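You operate a simulated robot arm through the tools that you are given. There is no shell and no other tool.

You run a simulated robot arm. Do the job below in one go: nothing can be reset, and whatever is moved stays where it is left.

JOB
Switch the closing head off and set it to the 62 cm mark.
Fine: free the orange post lever, wind the blue post wheel, lock the lever; then check that it turns free: black wheel to its second mark.
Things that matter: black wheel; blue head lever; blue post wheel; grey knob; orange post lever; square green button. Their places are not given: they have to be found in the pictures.

The check looks at the end state, three seconds after you hand in, the way a careful person would. Anything else that was tipped, shoved, dropped, spilled or broken makes it a failure.

ROBOT AND FRAMES
A 6-joint arm with a two-finger gripper, fixed in place. Base frame: the origin is at the foot of the arm, x ahead of it, y to its left, z up. Readings come in m, degrees, newtons and seconds.
Its first joint turns from -166.0 to 166.0 degrees. Payload 2.45 kg.
Tool frame: the origin (TCP) lies between the finger pads and is the grasp point; the fingertips stand 0.02 m ahead of it; z points along the fingers, y is the line along which they close. The gripper opens to 0.14 m. The gripper's body begins 0.168 m behind the TCP.
Orientation is that of the tool frame in the base frame, as [roll, pitch, yaw] about the fixed x, y, z axes, in that order (R = Rz(yaw) Ry(pitch) Rx(roll)). With the fingers straight down and closing along the base's y, the tool's x points along the base's -x, its y along +y and its z along -z.

CONTROLS
- The arm moves only by the tool servo_tool. Its argument "targets" is a list of rows, each an object (a shift or turn left out is 0, a gripper value left out holds the last) with "delta_pos": the shift along the tool's x, y, z in units of 250 mm (1.0 is 250 mm), a list of three; "turn": the turn, a rotation vector about the tool's x, y, z in units of 45 degrees (1.0 is 45 degrees), a list of three; "jaw": the finger opening in m, from 0 to 0.14. In form: [{"delta_pos": [tx, ty, tz], "turn": [rx, ry, rz], "jaw": jaw}, ...]. A call has 1 to 20 rows; each row is the pose to reach, as a shift and turn from the pose commanded when the call began, along the tool's axes at that moment. A call with a number of a shift or a turn outside -1 to 1 is refused whole. Each row takes 0.2 s and may step no farther than 0.05 m and 8.6 degrees from the row before; otherwise, or with a gripper value out of range, the whole call is refused. A pose out of reach is approached as far as the arm can. The call stops where the force on the tool passes 90 N (or 10 N more than at its start, if that is more) or the arm is blocked; 0.2 s more then pass. Each finger travels about 0.045 m/s and halts on what it meets, pressing with about 30 N; the grip force reading is that of the motor and also rises with nothing between the fingers. The clock runs only during rows and for 0.2 s after the last one: add rows that repeat a pose to give the fingers time. The reply holds the time, the measured pose of the TCP, the force on the tool along the base axes, the opening and the grip force, in the units named above and with some noise, with the torque about the TCP (base axes, N m) and any sound that the robot's microphone picked up.
- Cameras (640 x 400 px; columns grow to the right, rows downward): "scene" is fixed at [0.2186, 0.5003, 1.5371]; the picture's right is [-0.44, -0.90, 0.00], its down [-0.30, 0.15, -0.94] and it looks along [0.84, -0.42, -0.33] (base axes); focal length 236 px, centre (320, 200). "wrist" rides on the gripper at [0.078, 0.011, -0.209] in the tool frame; the picture's right is [-0.14, 0.99, 0.00], its down [-0.92, -0.13, -0.37] and it looks along [-0.36, -0.05, 0.93] (tool axes); focal length 280 px, centre (320, 200).
- snapshot(camera): a new picture of that camera. The clock stands still meanwhile.
- probe_pixels(camera, pixels): for up to 12 pixels [column, row] of the newest picture of that camera ("zoom" is the newest enlarged one), the place [x, y, z] in the base frame of the surface seen there, good to about 0.002 m. The clock stands still meanwhile.
- enlarge(camera, box): a new picture of the part [left, top, right, bottom] of that camera's present view, enlarged. The clock stands still meanwhile.
- job_done(): hands the job in; it is judged then, once.

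Open the gripper and draw the arm clear of the work before you hand the job in, unless the task says otherwise.

The tools are called after "Call:" as name(argument=value, ...) on one line, values as JSON. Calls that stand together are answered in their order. servo_tool: Moves the arm, as the interface text tells. Its arguments: {"type":"object","properties":{"targets":{"type":"array","items":{"type":"object","properties":{"delta_pos":{"type":"array","items":{"type":"number"}},"turn":{"type":"array","items":{"type":"number"}},"jaw":{"type":"number"}}}}},"required":["targets"]} The other tools are called the same way: snapshot (camera) takes a picture; probe_pixels (camera, pixels) gives the place of the surface under pixels of a picture; enlarge (camera, box) takes an enlarged picture of a part of a camera's view; job_done () hands the job in.

At the start:

```text
time: 0.0
ee_pos: [0.4593, 0.3301, 1.4737]
ee_rot: [179.9, 0.0, -180.0]
ft_force: [-1.4, 0.2, 0.0]
torque: [0.01, -0.01, 0.0]
grip_width: 0.1403
grip_force: 0.0
```

scene: 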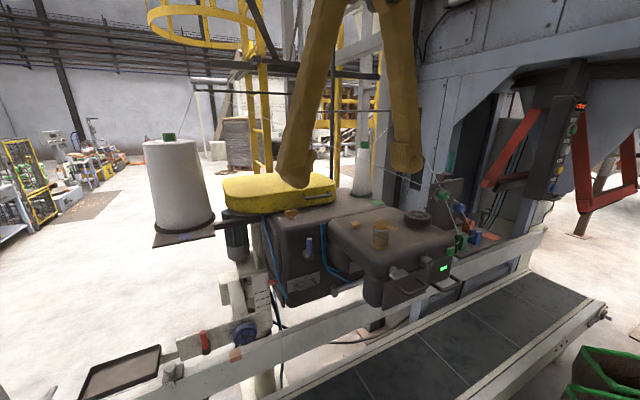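
wrist: 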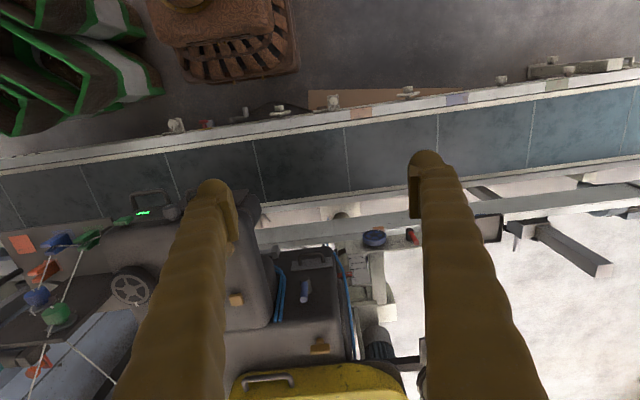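

I'll begin by looking more closely at the machine: the scene shows the head at about (390,250), the post with the blue wheel near (245,333), and a red/orange lever near (205,342).

Call:
enlarge(camera="scene", box=[150, 260, 310, 400])

Call:
enlarge(camera="scene", box=[310, 180, 510, 305])

Call:
enlarge(camera="wrist", box=[320, 200, 520, 325])

Call:
enlarge(camera="wrist", box=[0, 180, 240, 330])

```text
2.86 times, centred on (230, 330) of scene
```

zoom: 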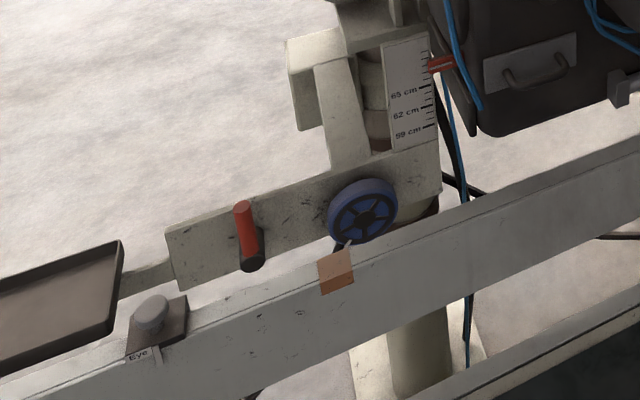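

```text
3.20 times, centred on (410, 242) of scene
```

zoom: 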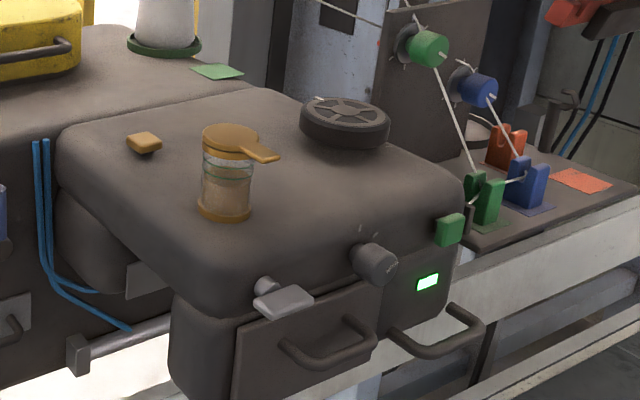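

```text
3.20 times, centred on (420, 262) of wrist
```

zoom: 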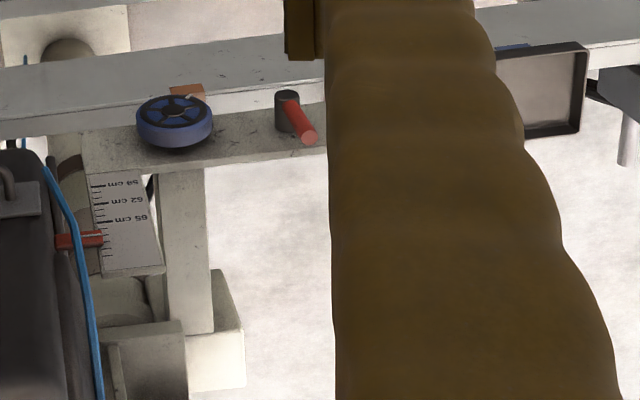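

```text
2.67 times, centred on (120, 255) of wrist
```

zoom: 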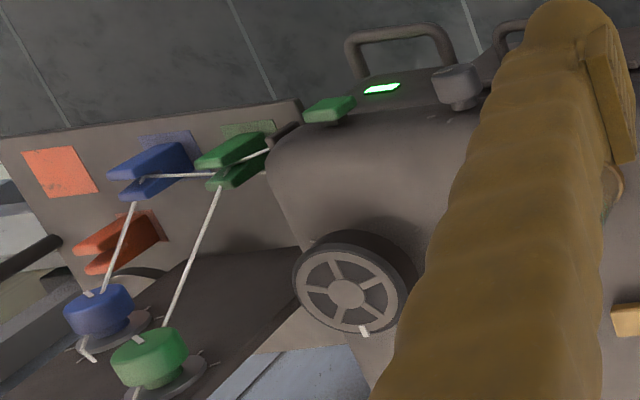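

The head carries a green lamp (zoom (428,282)), a green square button, a grey knob and a black hand wheel; I look closer at each for labels and marks.

Call:
enlarge(camera="scene", box=[410, 235, 466, 290])

Call:
enlarge(camera="scene", box=[395, 200, 445, 235])

Call:
enlarge(camera="scene", box=[260, 210, 350, 300])

Call:
enlarge(camera="scene", box=[235, 260, 285, 310])

Call:
enlarge(camera="wrist", box=[230, 240, 370, 330])

Call:
enlarge(camera="scene", box=[520, 80, 640, 220])

```text
7.27 times, centred on (438, 262) of scene
```

zoom: 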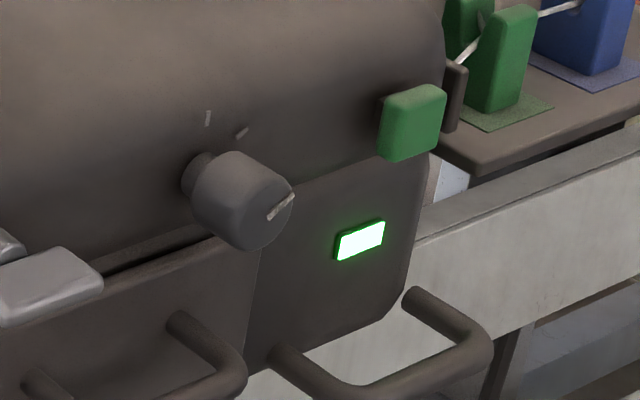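

```text
11.43 times, centred on (420, 218) of scene
```

zoom: 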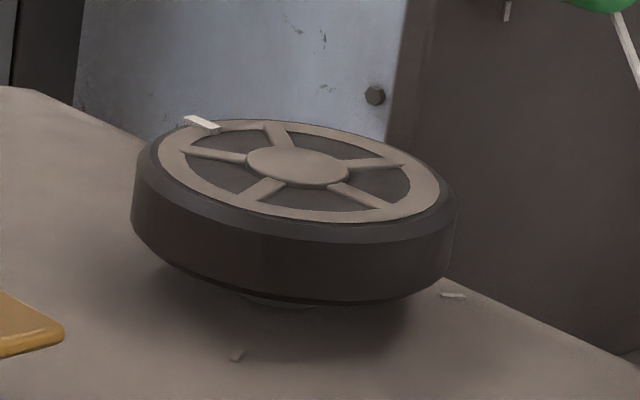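

```text
4.44 times, centred on (305, 255) of scene
```

zoom: 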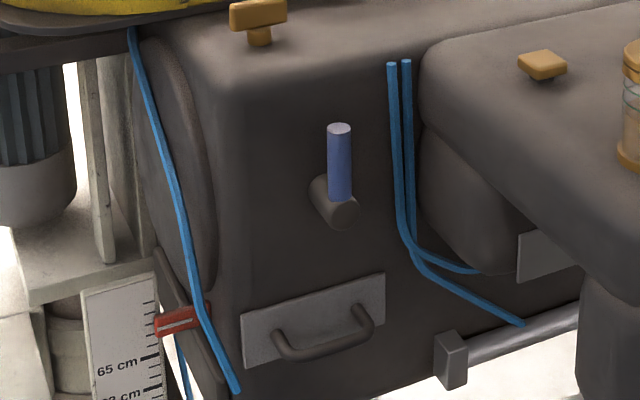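

```text
8.00 times, centred on (260, 285) of scene
```

zoom: 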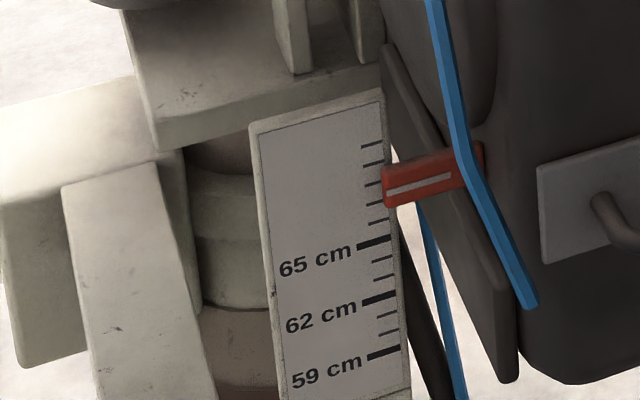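

```text
4.44 times, centred on (300, 285) of wrist
```

zoom: 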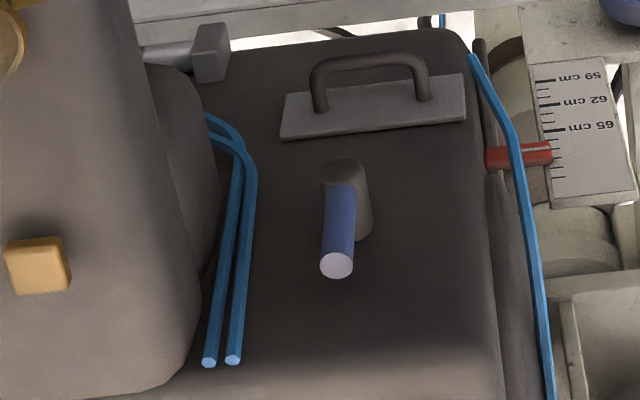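

```text
2.86 times, centred on (580, 150) of scene
```

zoom: 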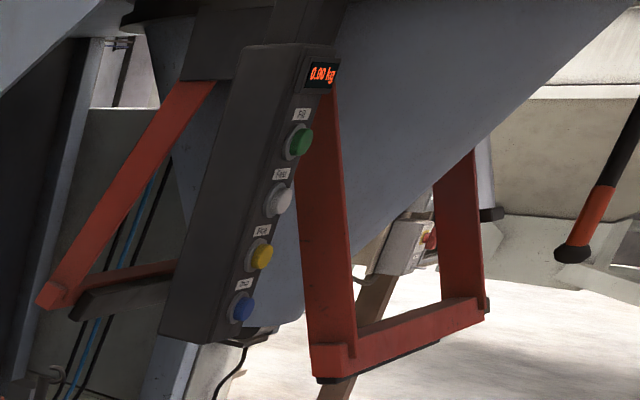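

I need positions. The earlier snapshots are the newest scene/wrist pictures, so I probe key points: lamp, button, knob, black wheel, blue head lever, blue wheel, orange lever.

Call:
probe_pixels(camera="scene", pixels=[[443, 268], [446, 251], [427, 261], [416, 218], [308, 246], [308, 240], [248, 334], [239, 334], [205, 341], [203, 332], [207, 351], [262, 282]])

Call:
probe_pixels(camera="wrist", pixels=[[374, 238], [374, 230], [415, 240], [409, 234], [306, 295], [306, 280], [130, 289], [171, 213], [123, 221], [143, 213], [272, 244], [350, 205]])

```text
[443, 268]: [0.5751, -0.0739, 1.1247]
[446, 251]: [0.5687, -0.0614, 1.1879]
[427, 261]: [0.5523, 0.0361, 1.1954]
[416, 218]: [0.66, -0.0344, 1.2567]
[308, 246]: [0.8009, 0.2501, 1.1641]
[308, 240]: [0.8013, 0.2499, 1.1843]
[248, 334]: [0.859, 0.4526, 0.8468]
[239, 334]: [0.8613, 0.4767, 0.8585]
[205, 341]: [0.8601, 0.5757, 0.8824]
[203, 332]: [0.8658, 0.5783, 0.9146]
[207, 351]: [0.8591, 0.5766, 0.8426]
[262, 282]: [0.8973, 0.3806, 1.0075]
```

```text
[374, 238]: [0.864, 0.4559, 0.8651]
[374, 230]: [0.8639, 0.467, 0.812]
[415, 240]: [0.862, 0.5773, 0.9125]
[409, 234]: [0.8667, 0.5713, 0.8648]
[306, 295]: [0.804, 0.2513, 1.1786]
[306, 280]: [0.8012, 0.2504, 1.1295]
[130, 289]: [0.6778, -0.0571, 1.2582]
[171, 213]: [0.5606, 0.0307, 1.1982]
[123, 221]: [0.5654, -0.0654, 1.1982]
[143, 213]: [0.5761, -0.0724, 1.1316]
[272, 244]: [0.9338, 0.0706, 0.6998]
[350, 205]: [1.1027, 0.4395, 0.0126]
```

The controls face -x (front panel near x≈0.57) and the post parts sit around (0.86, 0.45–0.58, 0.85). I probe surroundings for clearance before moving the arm.

Call:
probe_pixels(camera="scene", pixels=[[480, 60], [560, 100], [580, 170], [460, 120], [380, 235], [380, 250], [455, 240], [395, 290], [180, 200], [280, 190], [120, 370], [235, 354]])

Call:
probe_pixels(camera="wrist", pixels=[[145, 195], [190, 195], [140, 105], [230, 60], [300, 165], [520, 130], [300, 370], [240, 300], [40, 240], [345, 255], [350, 240], [180, 125]])

```text
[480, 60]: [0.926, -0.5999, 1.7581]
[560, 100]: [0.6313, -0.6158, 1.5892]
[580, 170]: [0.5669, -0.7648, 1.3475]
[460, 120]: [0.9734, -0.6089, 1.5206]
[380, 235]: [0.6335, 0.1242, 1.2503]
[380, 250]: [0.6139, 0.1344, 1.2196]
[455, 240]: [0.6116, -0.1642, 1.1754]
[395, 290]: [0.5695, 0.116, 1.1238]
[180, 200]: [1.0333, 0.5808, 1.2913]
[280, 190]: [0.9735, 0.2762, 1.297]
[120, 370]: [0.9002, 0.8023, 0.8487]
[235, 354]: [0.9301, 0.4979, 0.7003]
```

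```text
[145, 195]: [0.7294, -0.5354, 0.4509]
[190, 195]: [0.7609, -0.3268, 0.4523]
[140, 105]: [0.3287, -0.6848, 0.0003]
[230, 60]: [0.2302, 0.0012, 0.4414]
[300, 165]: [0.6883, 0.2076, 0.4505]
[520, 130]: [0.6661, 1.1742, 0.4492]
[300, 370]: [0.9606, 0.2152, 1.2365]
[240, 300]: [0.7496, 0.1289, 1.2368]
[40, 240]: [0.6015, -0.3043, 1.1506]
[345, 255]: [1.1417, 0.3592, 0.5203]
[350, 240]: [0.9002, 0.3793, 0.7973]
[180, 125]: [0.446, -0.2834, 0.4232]
```

Nothing tall stands near y≈0..0.3 at z>1.3, so I move to y≈0.08 and tilt the tool 45° forward to look at the front panel of the head.

Call:
servo_tool(targets=[{"delta_pos": [0.02, -0.125, 0], "turn": [0, -0.125, 0]}, {"delta_pos": [0.04, -0.25, 0], "turn": [0, -0.25, 0]}, {"delta_pos": [0.06, -0.375, 0], "turn": [0, -0.375, 0]}, {"delta_pos": [0.08, -0.5, 0], "turn": [0, -0.5, 0]}, {"delta_pos": [0.1, -0.625, 0], "turn": [0, -0.625, 0]}, {"delta_pos": [0.12, -0.75, 0], "turn": [0, -0.75, 0]}, {"delta_pos": [0.14, -0.875, 0], "turn": [0, -0.875, 0]}, {"delta_pos": [0.16, -1.0, 0], "turn": [0, -1.0, 0]}])

Call:
snapshot(camera="wrist")

Call:
snapshot(camera="scene")

```text
time: 1.8
ee_pos: [0.4198, 0.08, 1.4752]
ee_rot: [-180.0, 45.0, 180.0]
ft_force: [0.4, -0.7, 0.2]
torque: [-0.02, 0.06, -0.01]
grip_width: 0.14
grip_force: 0.0
```

```text
taken
```

wrist: 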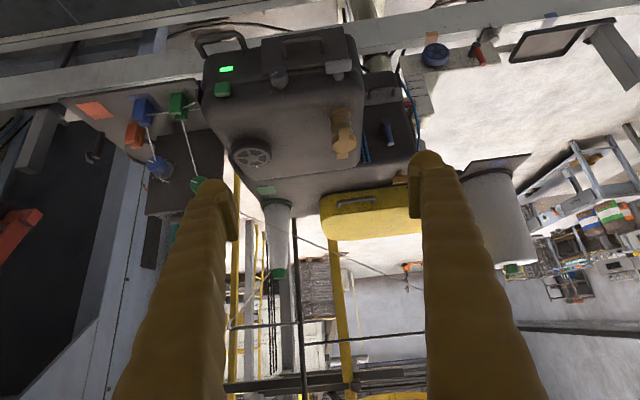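

```text
taken
```

scene: 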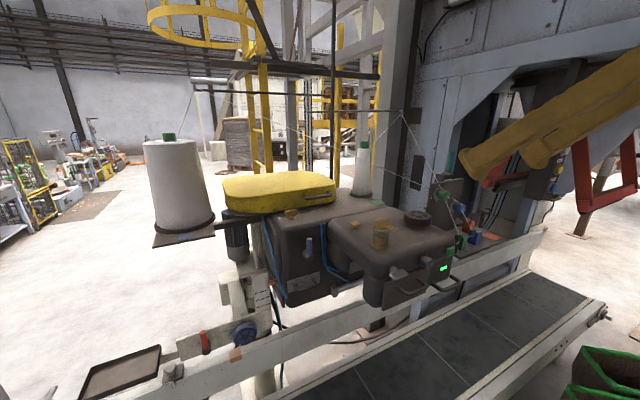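

The wrist view is upside-down but works; the panel with the lamp is at (226,69). I lower the tool to about z 1.27 to look at the front panel squarely.

Call:
servo_tool(targets=[{"delta_pos": [0.108, -0.05, 0.08]}, {"delta_pos": [0.216, -0.1, 0.16]}, {"delta_pos": [0.325, -0.16, 0.24]}, {"delta_pos": [0.433, -0.21, 0.32]}, {"delta_pos": [0.541, -0.26, 0.4]}, {"delta_pos": [0.65, -0.32, 0.48]}])

Call:
snapshot(camera="wrist")

```text
time: 3.2
ee_pos: [0.3867, 0.0029, 1.2731]
ee_rot: [-180.0, 45.0, -180.0]
ft_force: [-0.4, -0.3, -0.8]
torque: [0.03, -0.04, 0.0]
grip_width: 0.1402
grip_force: 0.1
```

```text
taken
```

wrist: 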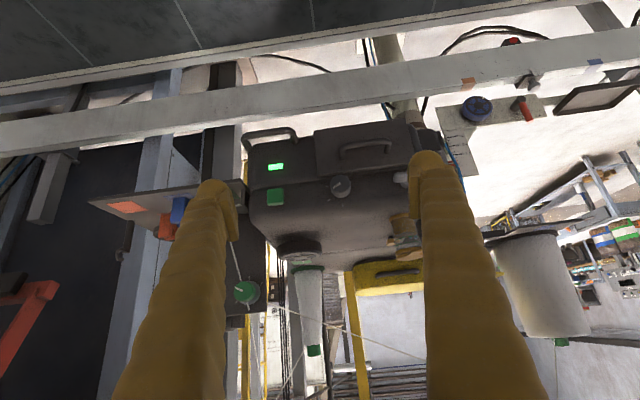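

Call:
enlarge(camera="wrist", box=[236, 120, 428, 250])

Call:
enlarge(camera="wrist", box=[310, 160, 370, 210])

Call:
enlarge(camera="wrist", box=[265, 225, 335, 275])

Call:
enlarge(camera="wrist", box=[420, 60, 560, 150])

```text
3.08 times, centred on (332, 185) of wrist
```

zoom: 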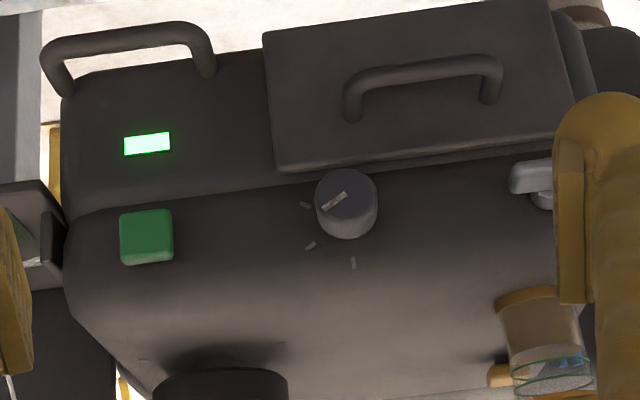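

```text
8.00 times, centred on (340, 185) of wrist
```

zoom: 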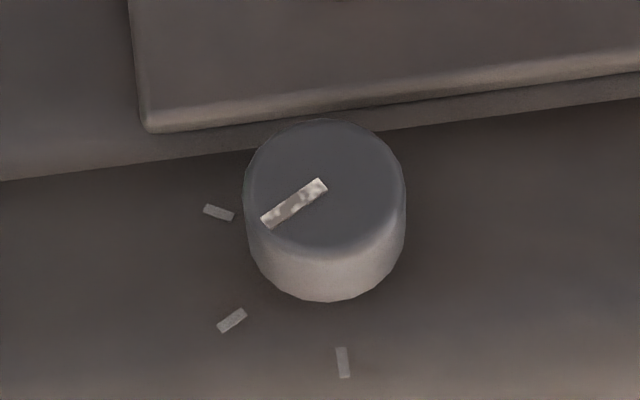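

```text
8.00 times, centred on (300, 250) of wrist
```

zoom: 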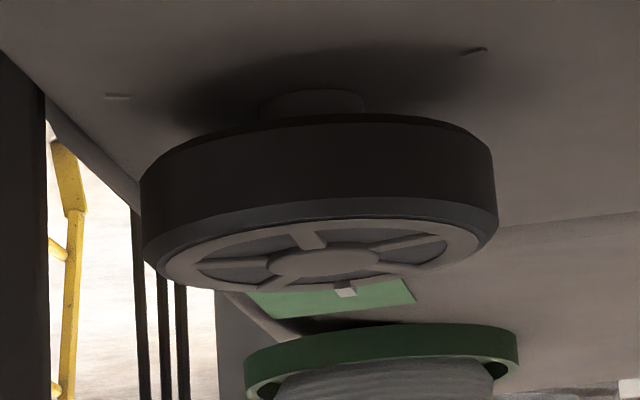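

```text
4.44 times, centred on (490, 105) of wrist
```

zoom: 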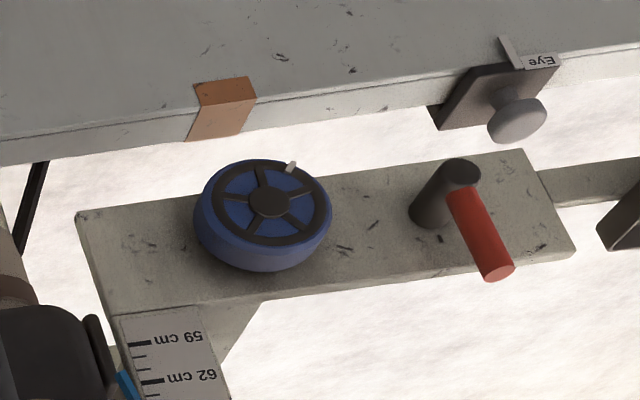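

The grey knob has a pointer line and three fixed marks around it; pointer seems to sit at the middle mark. I look at other details (black wheel marks, lever hub, plates) for labels.

Call:
enlarge(camera="scene", box=[545, 90, 605, 210])

Call:
enlarge(camera="scene", box=[285, 225, 345, 275])

Call:
enlarge(camera="scene", box=[190, 315, 265, 365])

Call:
enlarge(camera="scene", box=[430, 170, 500, 260])

Call:
enlarge(camera="scene", box=[330, 190, 430, 260])

```text
3.33 times, centred on (575, 150) of scene
```

zoom: 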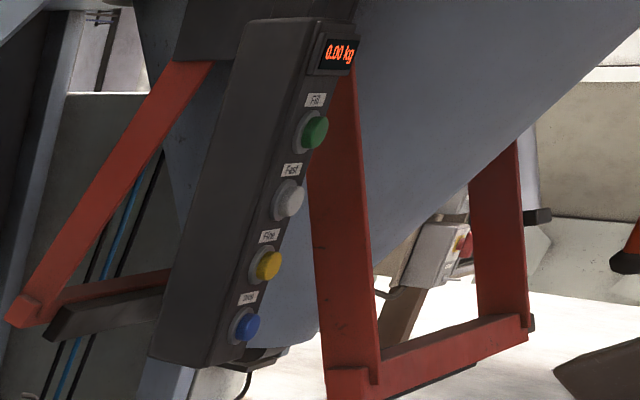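

```text
8.00 times, centred on (315, 250) of scene
```

zoom: 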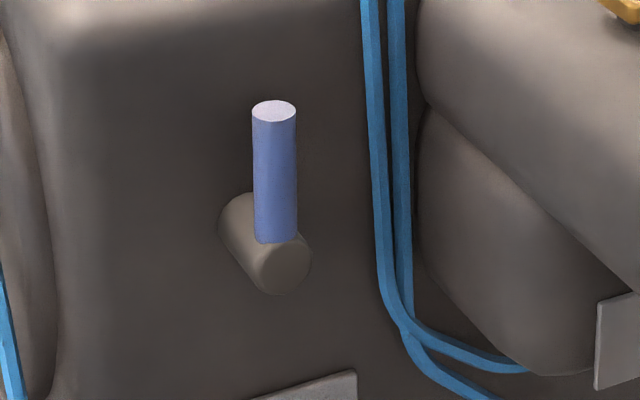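

```text
8.00 times, centred on (228, 340) of scene
```

zoom: 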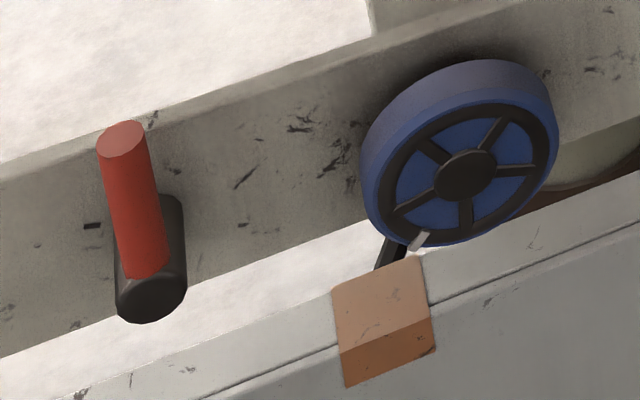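

```text
4.44 times, centred on (465, 215) of scene
```

zoom: 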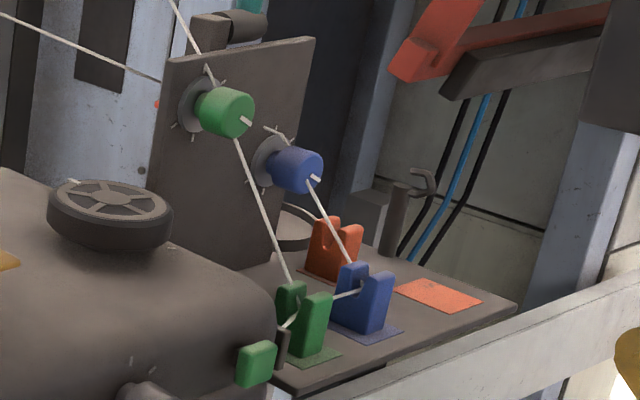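

```text
5.71 times, centred on (380, 225) of scene
```

zoom: 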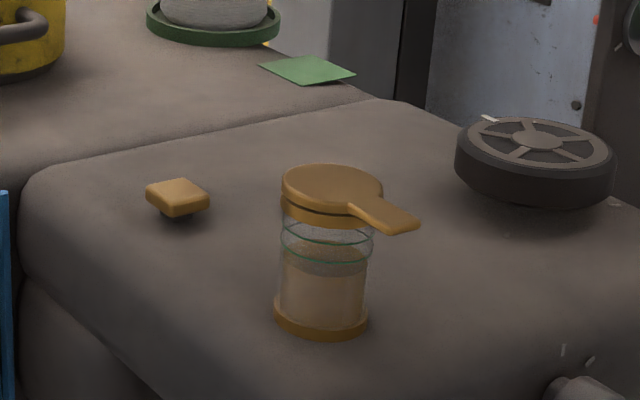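

No labels on the head controls. I now probe the button, lamp, knob and panel in the newest wrist picture to get the geometry (button about (275,197), knob about (341,186)).

Call:
probe_pixels(camera="wrist", pixels=[[275, 197], [270, 192], [281, 192], [275, 203], [275, 167], [275, 180], [290, 200], [275, 215], [341, 186], [300, 180], [310, 195], [340, 215]])

Call:
enlarge(camera="wrist", box=[255, 150, 305, 220])

```text
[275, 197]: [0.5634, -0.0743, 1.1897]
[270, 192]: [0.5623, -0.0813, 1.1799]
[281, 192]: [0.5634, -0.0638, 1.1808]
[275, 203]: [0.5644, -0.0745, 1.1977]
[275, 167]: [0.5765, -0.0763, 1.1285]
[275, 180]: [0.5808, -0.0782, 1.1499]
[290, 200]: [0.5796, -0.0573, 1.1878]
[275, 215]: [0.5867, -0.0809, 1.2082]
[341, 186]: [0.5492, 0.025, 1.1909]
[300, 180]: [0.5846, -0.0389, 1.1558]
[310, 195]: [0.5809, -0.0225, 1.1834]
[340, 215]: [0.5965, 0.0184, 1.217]
```

```text
5.71 times, centred on (280, 185) of wrist
```

zoom: 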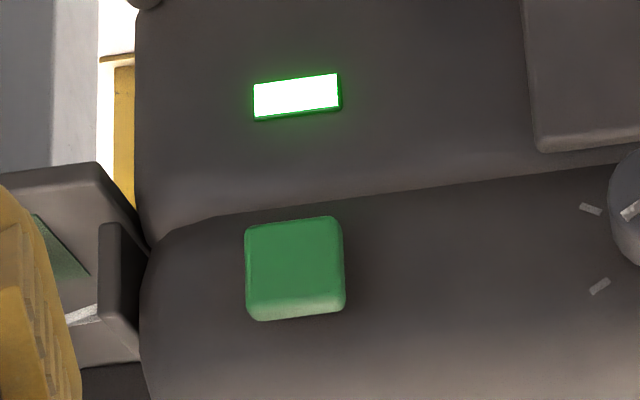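

The button face is at about (0.5635, -0.073, 1.188), facing the robot. I close the fingers and swing the tool to horizontal (pointing +x) in front of it, keeping ~0.1 m away.

Call:
servo_tool(targets=[{"delta_pos": [0.012, -0.038, 0.049], "turn": [0, -0.125, 0], "jaw": 0}, {"delta_pos": [0.023, -0.076, 0.098], "turn": [0, -0.25, 0], "jaw": 0}, {"delta_pos": [0.035, -0.115, 0.147], "turn": [0, -0.375, 0], "jaw": 0}, {"delta_pos": [0.046, -0.153, 0.196], "turn": [0, -0.5, 0], "jaw": 0}, {"delta_pos": [0.058, -0.191, 0.245], "turn": [0, -0.625, 0], "jaw": 0}, {"delta_pos": [0.07, -0.23, 0.295], "turn": [0, -0.75, 0], "jaw": 0}, {"delta_pos": [0.081, -0.268, 0.344], "turn": [0, -0.875, 0], "jaw": 0}, {"delta_pos": [0.093, -0.306, 0.393], "turn": [0, -1.0, 0], "jaw": 0}, {"delta_pos": [0.093, -0.306, 0.393], "turn": [0, -1.0, 0], "jaw": 0}])

Call:
snapshot(camera="wrist")

Call:
snapshot(camera="scene")

```text
time: 5.2
ee_pos: [0.5003, -0.1237, 1.362]
ee_rot: [-176.6, 89.9, -176.5]
ft_force: [-0.1, 0.2, 0.3]
torque: [0.03, -0.01, -0.05]
grip_width: 0.0003
grip_force: 29.2
out of reach, approached as far as the arm can: row 4, 5, 6, 7, 8, 9
```

```text
taken
```

wrist: 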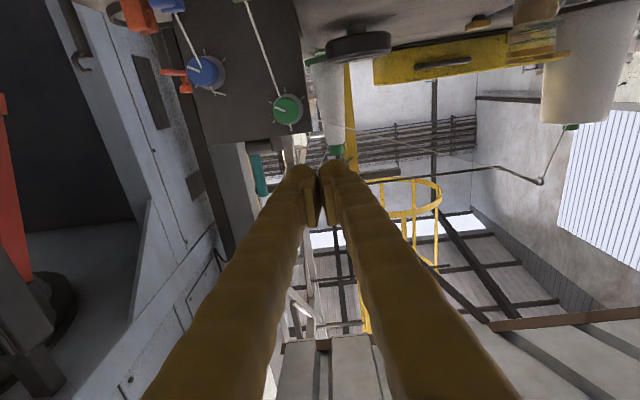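

```text
taken
```

scene: 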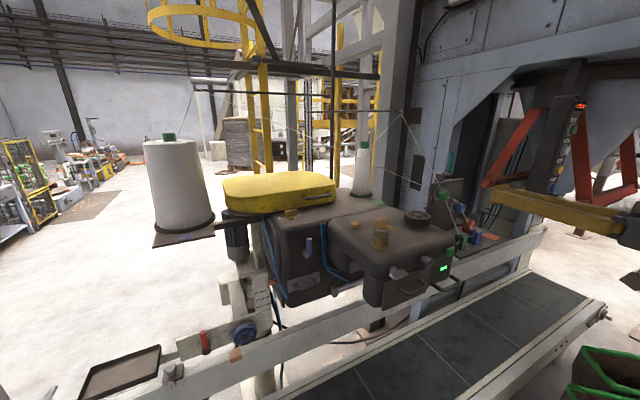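

The horizontal pose is out of reach that close in (stopped at (0.50,-0.12,1.36)). I'll return toward vertical and instead push the button with the side of the closed, downward fingers; first rotate back 45° with a small lift to see where the command frame is.

Call:
servo_tool(targets=[{"delta_pos": [-0.05, 0, 0], "turn": [0, 0.125, 0]}, {"delta_pos": [-0.1, 0, 0], "turn": [0, 0.25, 0]}, {"delta_pos": [-0.15, 0, 0], "turn": [0, 0.375, 0]}, {"delta_pos": [-0.2, 0, 0], "turn": [0, 0.5, 0]}, {"delta_pos": [-0.25, 0, 0], "turn": [0, 0.625, 0]}, {"delta_pos": [-0.3, 0, 0], "turn": [0, 0.75, 0]}, {"delta_pos": [-0.35, 0, 0], "turn": [0, 0.875, 0]}, {"delta_pos": [-0.4, 0, 0], "turn": [0, 1.0, 0]}])

```text
time: 7.0
ee_pos: [0.4959, -0.1233, 1.4614]
ee_rot: [-180.0, 44.9, 179.9]
ft_force: [-1.3, 0.4, 0.1]
torque: [0.0, -0.01, 0.01]
grip_width: 0.0
grip_force: 29.3
```

Commands follow the clamped pose, good. I go to vertical above the spot in front of the button: TCP about (0.50,-0.0735,1.40).

Call:
servo_tool(targets=[{"delta_pos": [0.02, 0.025, 0.023], "turn": [0, 0.125, 0]}, {"delta_pos": [0.04, 0.05, 0.045], "turn": [0, 0.25, 0]}, {"delta_pos": [0.06, 0.075, 0.068], "turn": [0, 0.375, 0]}, {"delta_pos": [0.08, 0.1, 0.09], "turn": [0, 0.5, 0]}, {"delta_pos": [0.1, 0.125, 0.113], "turn": [0, 0.625, 0]}, {"delta_pos": [0.12, 0.15, 0.136], "turn": [0, 0.75, 0]}, {"delta_pos": [0.14, 0.175, 0.158], "turn": [0, 0.875, 0]}, {"delta_pos": [0.158, 0.2, 0.181], "turn": [0, 1.0, 0]}])

Call:
snapshot(camera="wrist")

Call:
snapshot(camera="scene")

```text
time: 8.8
ee_pos: [0.5014, -0.0741, 1.401]
ee_rot: [-180.0, -0.2, 179.9]
ft_force: [-0.9, 0.4, 0.6]
torque: [-0.02, -0.04, -0.01]
grip_width: 0.0001
grip_force: 29.4
```

```text
taken
```

wrist: 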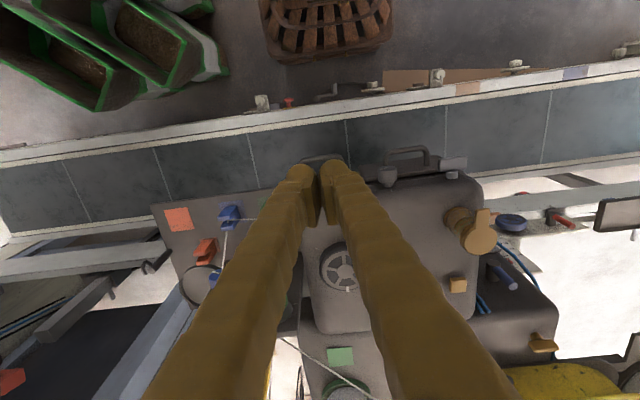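

```text
taken
```

scene: 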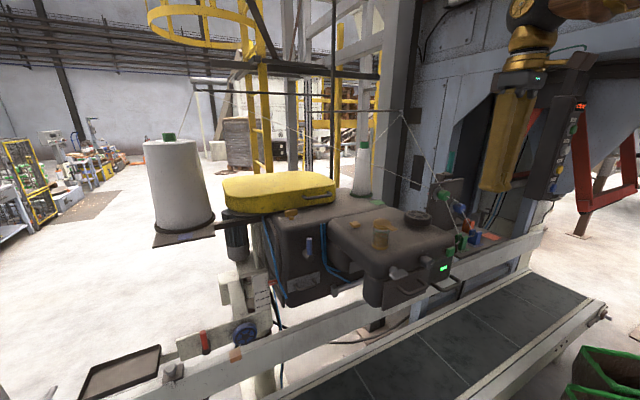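

From here the black wheel at (343,268) is seen from above; I enlarge it and the knob, and probe the front handles.

Call:
enlarge(camera="wrist", box=[310, 235, 378, 300])

Call:
enlarge(camera="wrist", box=[350, 140, 480, 210])

Call:
probe_pixels(camera="wrist", pixels=[[313, 158], [400, 152], [388, 172], [455, 162], [388, 180], [343, 268], [365, 178], [475, 235], [455, 285], [340, 200]])

```text
6.15 times, centred on (344, 268) of wrist
```

zoom: 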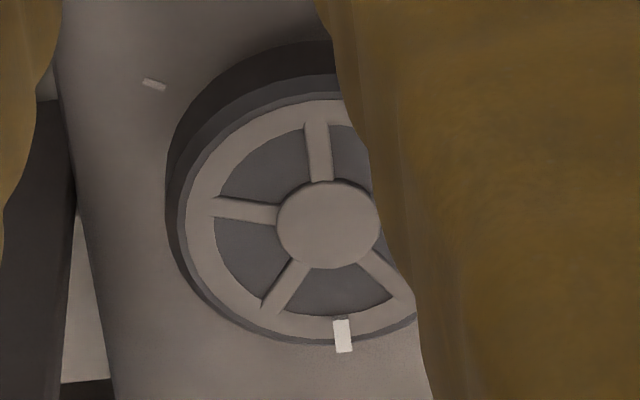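

```text
4.92 times, centred on (415, 175) of wrist
```

zoom: 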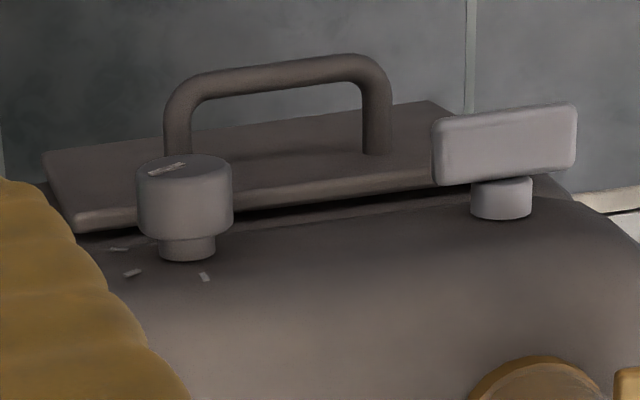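

```text
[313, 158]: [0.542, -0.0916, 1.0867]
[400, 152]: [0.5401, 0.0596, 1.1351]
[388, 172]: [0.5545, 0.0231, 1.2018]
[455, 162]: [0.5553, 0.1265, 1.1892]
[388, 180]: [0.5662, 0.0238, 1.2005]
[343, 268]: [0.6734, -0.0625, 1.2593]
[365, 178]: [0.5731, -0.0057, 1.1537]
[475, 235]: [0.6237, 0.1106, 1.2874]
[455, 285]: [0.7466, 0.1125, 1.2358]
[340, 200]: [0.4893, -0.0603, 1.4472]
```

The button is reachable with the downward closed fingers: I lower to z≈1.19 at x≈0.50, still ~45 mm in front of the button.

Call:
servo_tool(targets=[{"delta_pos": [0, 0, 0.17]}, {"delta_pos": [0, 0, 0.34]}, {"delta_pos": [0, 0, 0.51]}, {"delta_pos": [0, 0, 0.68]}, {"delta_pos": [0, 0, 0.84]}])

Call:
snapshot(camera="wrist")

Call:
snapshot(camera="scene")

```text
time: 10.0
ee_pos: [0.5008, -0.0753, 1.1902]
ee_rot: [-180.0, 0.0, 180.0]
ft_force: [-0.2, 0.9, -0.9]
torque: [0.01, 0.0, 0.01]
grip_width: 0.0
grip_force: 29.2
```

```text
taken
```

wrist: 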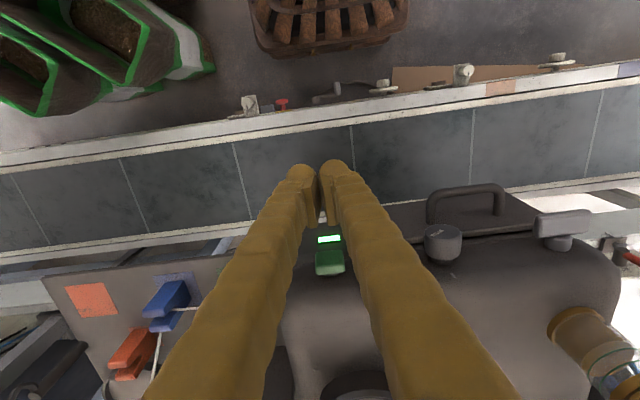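

```text
taken
```

scene: 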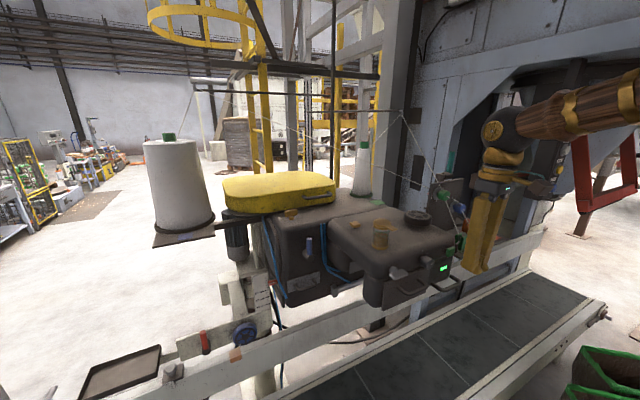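

The fingertips at (320,190) are level with the button at (330,262). I move +x: quickly to just before contact, then in 2 mm steps to press.

Call:
servo_tool(targets=[{"delta_pos": [-0.07, 0.006, 0]}, {"delta_pos": [-0.14, 0.006, 0]}, {"delta_pos": [-0.156, 0.006, 0]}, {"delta_pos": [-0.164, 0.006, 0]}, {"delta_pos": [-0.172, 0.006, 0]}, {"delta_pos": [-0.18, 0.006, 0]}, {"delta_pos": [-0.188, 0.006, 0]}])

```text
time: 11.6
ee_pos: [0.5472, -0.0726, 1.1908]
ee_rot: [-180.0, 0.1, 180.0]
ft_force: [-5.1, -1.4, 0.1]
torque: [-0.02, 0.03, -0.02]
grip_width: 0.0061
grip_force: 28.8
heard: click
```

A click was heard with ~5 N of push. I look at the lamp.

Call:
enlarge(camera="scene", box=[390, 220, 490, 300])

Call:
enlarge(camera="wrist", box=[270, 180, 470, 300])

```text
5.00 times, centred on (440, 260) of scene
```

zoom: 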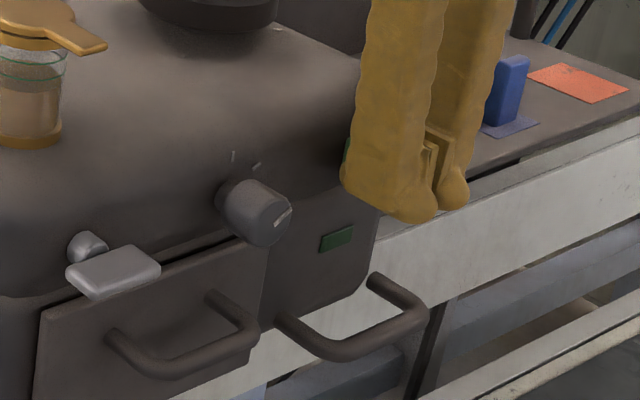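

```text
3.20 times, centred on (370, 240) of wrist
```

zoom: 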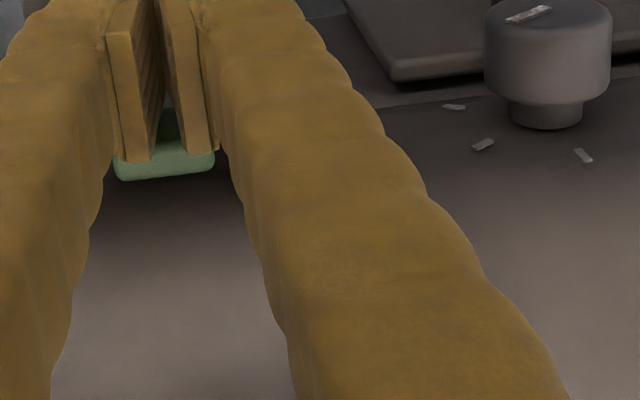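

The lamp went dark, so the head is now off. I retract along -x and lift, then verify the lamp stays off.

Call:
servo_tool(targets=[{"delta_pos": [0.04, 0, 0], "jaw": 0}, {"delta_pos": [0.12, 0, 0]}, {"delta_pos": [0.2, 0, 0]}, {"delta_pos": [0.2, 0, -0.17]}, {"delta_pos": [0.2, 0, -0.34]}, {"delta_pos": [0.2, 0, -0.51]}, {"delta_pos": [0.2, 0, -0.68]}, {"delta_pos": [0.2, 0, -0.84]}, {"delta_pos": [0.2, 0, -1.0]}])

Call:
snapshot(camera="scene")

Call:
enlarge(camera="scene", box=[390, 220, 490, 300])

```text
time: 13.6
ee_pos: [0.4956, -0.0734, 1.4432]
ee_rot: [179.9, 0.0, -179.9]
ft_force: [0.5, -0.4, 0.1]
torque: [0.01, -0.01, 0.02]
grip_width: 0.0
grip_force: 29.0
```

```text
taken
```

scene: 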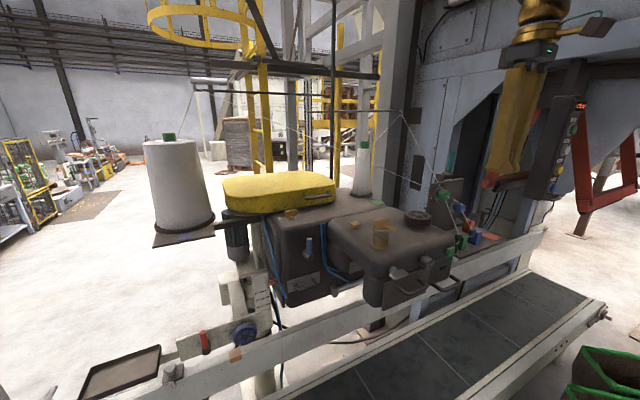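

```text
5.00 times, centred on (440, 260) of scene
```

zoom: 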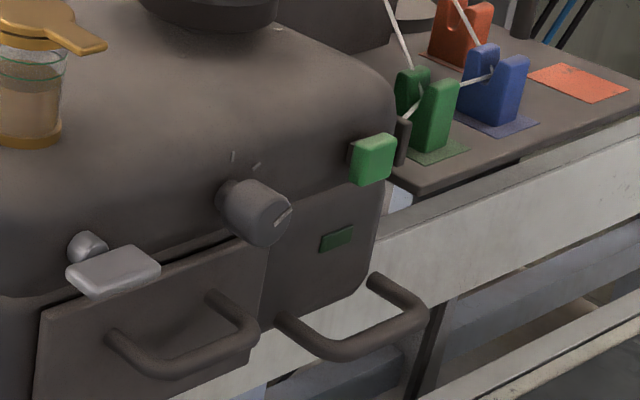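

Head is off and the lamp stays dark. Now I travel left (+y) at z≈1.44 toward the post controls, tilting forward 45° in the second half.

Call:
servo_tool(targets=[{"delta_pos": [0.02, 0.167, 0]}, {"delta_pos": [0.03, 0.333, 0]}, {"delta_pos": [0.04, 0.5, 0]}, {"delta_pos": [0.04, 0.667, 0]}, {"delta_pos": [0.04, 0.833, 0]}, {"delta_pos": [0.04, 1.0, 0]}])

Call:
servo_tool(targets=[{"delta_pos": [0, 0.125, 0.05], "turn": [0, -0.125, 0]}, {"delta_pos": [0, 0.25, 0.1], "turn": [0, -0.25, 0]}, {"delta_pos": [0, 0.375, 0.15], "turn": [0, -0.375, 0]}, {"delta_pos": [0, 0.5, 0.2], "turn": [0, -0.5, 0]}, {"delta_pos": [0, 0.625, 0.25], "turn": [0, -0.625, 0]}, {"delta_pos": [0, 0.75, 0.3], "turn": [0, -0.75, 0]}, {"delta_pos": [0, 0.875, 0.35], "turn": [0, -0.875, 0]}, {"delta_pos": [0, 1.0, 0.4], "turn": [0, -1.0, 0]}])

Call:
snapshot(camera="wrist")

Call:
snapshot(camera="scene")

```text
time: 15.0
ee_pos: [0.4887, 0.1796, 1.4402]
ee_rot: [-180.0, -0.1, -180.0]
ft_force: [-0.4, 0.8, -0.1]
torque: [0.0, -0.06, 0.01]
grip_width: 0.0
grip_force: 29.8
```

```text
time: 16.8
ee_pos: [0.4883, 0.4271, 1.3426]
ee_rot: [179.9, 45.0, -180.0]
ft_force: [0.1, 0.0, 0.0]
torque: [-0.02, 0.03, 0.02]
grip_width: 0.0
grip_force: 29.3
```

```text
taken
```

wrist: 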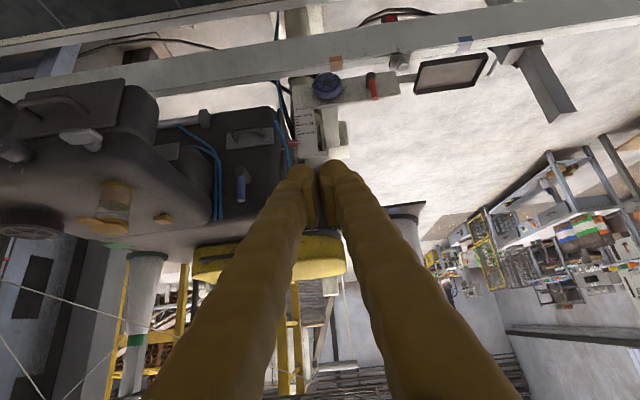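

```text
taken
```

scene: 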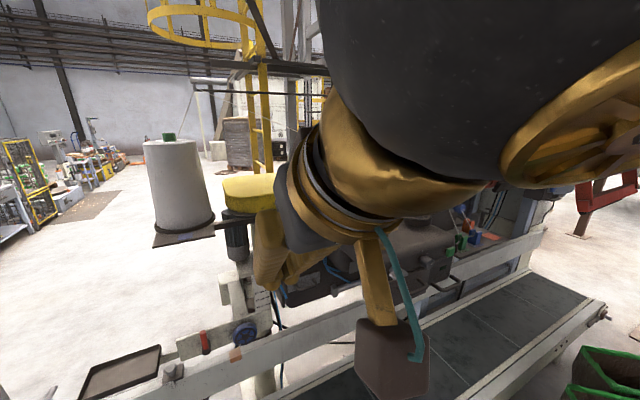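

The post controls are visible at (327,87) (blue wheel) and (371,85) (orange lever). I lower to z≈1.04 for a closer look at the lever, wheel and scale.

Call:
servo_tool(targets=[{"delta_pos": [0.106, 0.03, 0.106]}, {"delta_pos": [0.212, 0.06, 0.212]}, {"delta_pos": [0.319, 0.09, 0.319]}, {"delta_pos": [0.425, 0.12, 0.425]}, {"delta_pos": [0.531, 0.15, 0.531]}, {"delta_pos": [0.637, 0.18, 0.637]}, {"delta_pos": [0.744, 0.21, 0.744]}, {"delta_pos": [0.85, 0.24, 0.85]}])

Call:
snapshot(camera="wrist")

Call:
snapshot(camera="scene")

```text
time: 18.8
ee_pos: [0.4877, 0.466, 1.1062]
ee_rot: [172.3, 47.3, 173.6]
ft_force: [-0.1, 0.6, 0.0]
torque: [-0.06, -0.04, -0.06]
grip_width: 0.0
grip_force: 29.5
stopped in row 8: the arm was blocked; the commanded pose is now the measured one
```

```text
taken
```

wrist: 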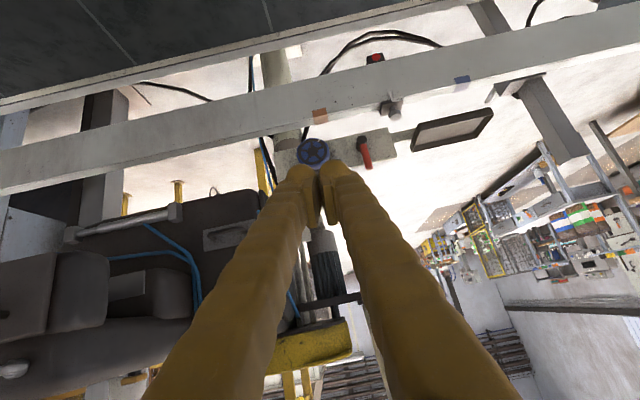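

```text
taken
```

scene: 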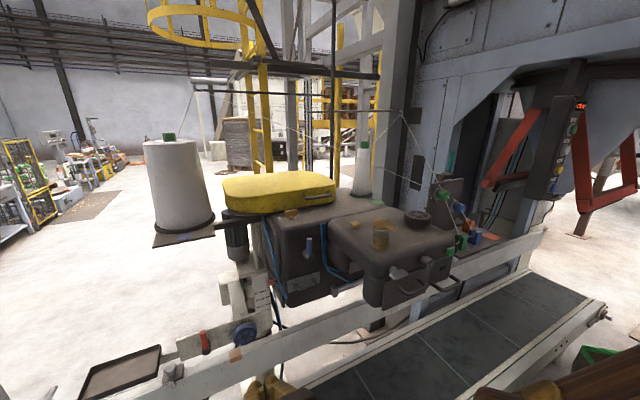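

The arm was blocked near its inner limit (no force); pose is now slightly skewed. I look at the post area enlarged first.

Call:
enlarge(camera="wrist", box=[260, 60, 440, 180])

Call:
enlarge(camera="scene", box=[235, 265, 285, 315])

Call:
probe_pixels(camera="wrist", pixels=[[313, 152], [300, 152], [327, 152], [313, 140], [363, 145], [367, 160], [361, 138], [345, 150], [390, 150], [320, 110], [390, 108], [420, 130]])

```text
3.33 times, centred on (350, 120) of wrist
```

zoom: 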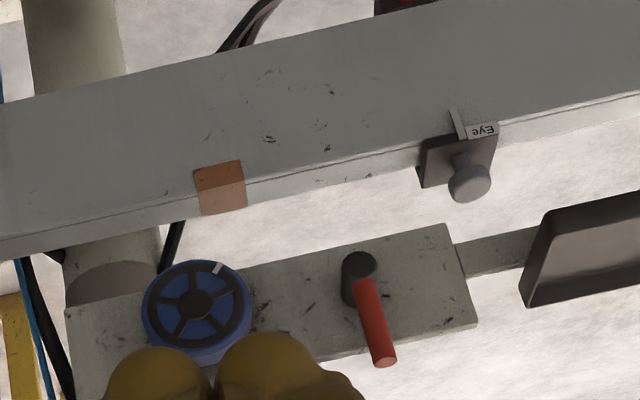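

```text
8.00 times, centred on (260, 290) of scene
```

zoom: 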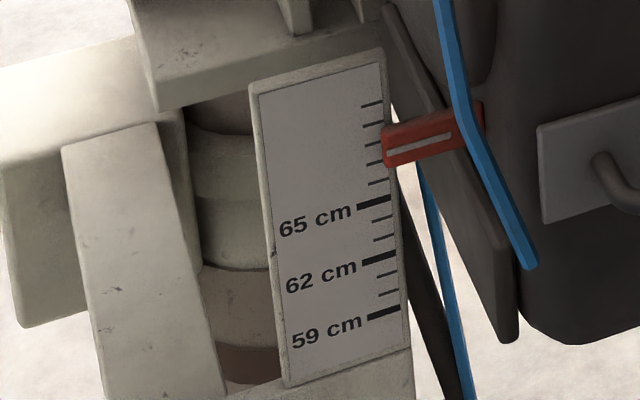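

```text
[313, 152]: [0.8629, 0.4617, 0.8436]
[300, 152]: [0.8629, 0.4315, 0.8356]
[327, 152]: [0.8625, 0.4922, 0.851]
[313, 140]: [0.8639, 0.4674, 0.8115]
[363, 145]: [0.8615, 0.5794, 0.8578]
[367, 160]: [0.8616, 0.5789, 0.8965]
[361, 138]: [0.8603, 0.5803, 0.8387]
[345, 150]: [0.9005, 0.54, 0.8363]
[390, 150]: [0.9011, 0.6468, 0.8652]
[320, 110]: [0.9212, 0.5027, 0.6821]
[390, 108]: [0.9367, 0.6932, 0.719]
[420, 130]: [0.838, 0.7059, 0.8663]
```

The wheel centre is near (0.863,0.462,0.843), lever hub near (0.860,0.580,0.838) with handle up to z≈0.915. I now bring the tool level, pointing +x, at about (0.65,0.52,1.0).

Call:
servo_tool(targets=[{"delta_pos": [-0.014, 0.023, 0.097], "turn": [0.003, -0.118, -0.015]}, {"delta_pos": [-0.027, 0.046, 0.194], "turn": [0.007, -0.236, -0.029]}, {"delta_pos": [-0.041, 0.069, 0.291], "turn": [0.01, -0.353, -0.044]}, {"delta_pos": [-0.055, 0.093, 0.388], "turn": [0.014, -0.471, -0.058]}, {"delta_pos": [-0.068, 0.116, 0.484], "turn": [0.017, -0.589, -0.073]}, {"delta_pos": [-0.082, 0.139, 0.581], "turn": [0.021, -0.707, -0.087]}, {"delta_pos": [-0.095, 0.162, 0.678], "turn": [0.024, -0.824, -0.102]}, {"delta_pos": [-0.109, 0.185, 0.775], "turn": [0.028, -0.942, -0.117]}])

Call:
snapshot(camera="wrist")

Call:
snapshot(camera="scene")

```text
time: 19.7
ee_pos: [0.5479, 0.457, 1.1855]
ee_rot: [147.4, 66.3, 149.5]
ft_force: [-0.2, 0.5, -0.7]
torque: [-0.03, -0.08, -0.07]
grip_width: 0.0
grip_force: 29.5
stopped in row 4: the arm was blocked; the commanded pose is now the measured one
```

```text
taken
```

wrist: 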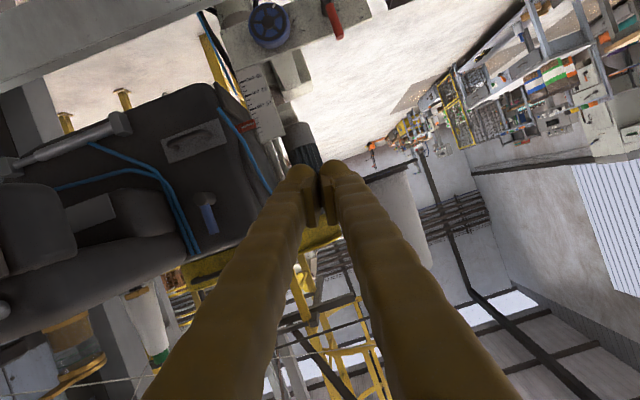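

```text
taken
```

scene: 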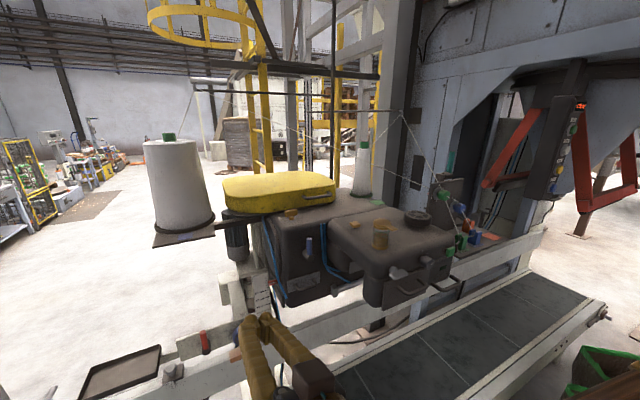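

The controller struggled with the yaw-0 orientation this close to the base (wrist config). I reorient the tool radially (azimuth ~30°) while easing toward (0.62,0.40,1.10), in small steps.

Call:
servo_tool(targets=[{"delta_pos": [0.02, -0.037, 0.046], "turn": [-0.076, -0.046, -0.048]}, {"delta_pos": [0.042, -0.074, 0.092], "turn": [-0.153, -0.092, -0.097]}, {"delta_pos": [0.042, -0.074, 0.092], "turn": [-0.153, -0.092, -0.097]}])

```text
time: 20.5
ee_pos: [0.5642, 0.4457, 1.1572]
ee_rot: [146.2, 72.1, 155.7]
ft_force: [0.0, -0.4, -0.6]
torque: [0.01, 0.02, 0.03]
grip_width: 0.0
grip_force: 29.7
```

That tracked well. I finish the radial reorientation.

Call:
servo_tool(targets=[{"delta_pos": [0.026, -0.05, 0.048], "turn": [-0.092, -0.055, -0.058]}, {"delta_pos": [0.052, -0.1, 0.095], "turn": [-0.183, -0.11, -0.116]}, {"delta_pos": [0.079, -0.15, 0.143], "turn": [-0.275, -0.165, -0.174]}, {"delta_pos": [0.105, -0.2, 0.19], "turn": [-0.366, -0.22, -0.232]}, {"delta_pos": [0.131, -0.25, 0.238], "turn": [-0.458, -0.2745, -0.29]}])

Call:
snapshot(camera="wrist")

Call:
snapshot(camera="scene")

```text
time: 21.7
ee_pos: [0.6204, 0.4422, 1.1225]
ee_rot: [-128.3, 88.3, -100.3]
ft_force: [-0.8, 1.0, 0.1]
torque: [0.0, 0.02, 0.0]
grip_width: 0.0
grip_force: 28.9
out of reach, approached as far as the arm can: row 3, 4, 5
```

```text
taken
```

wrist: 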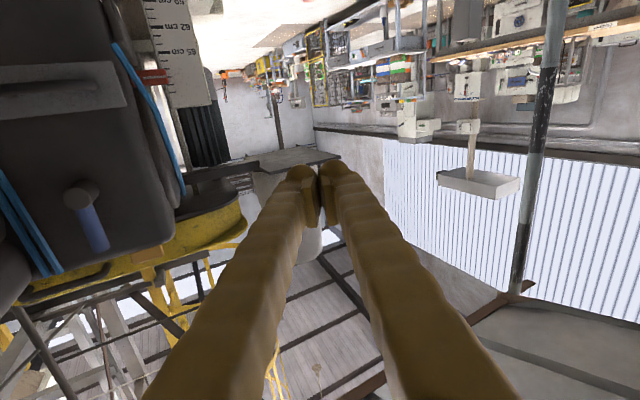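

```text
taken
```

scene: 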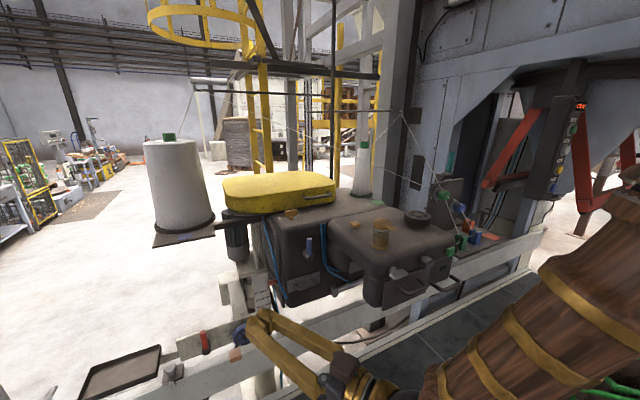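

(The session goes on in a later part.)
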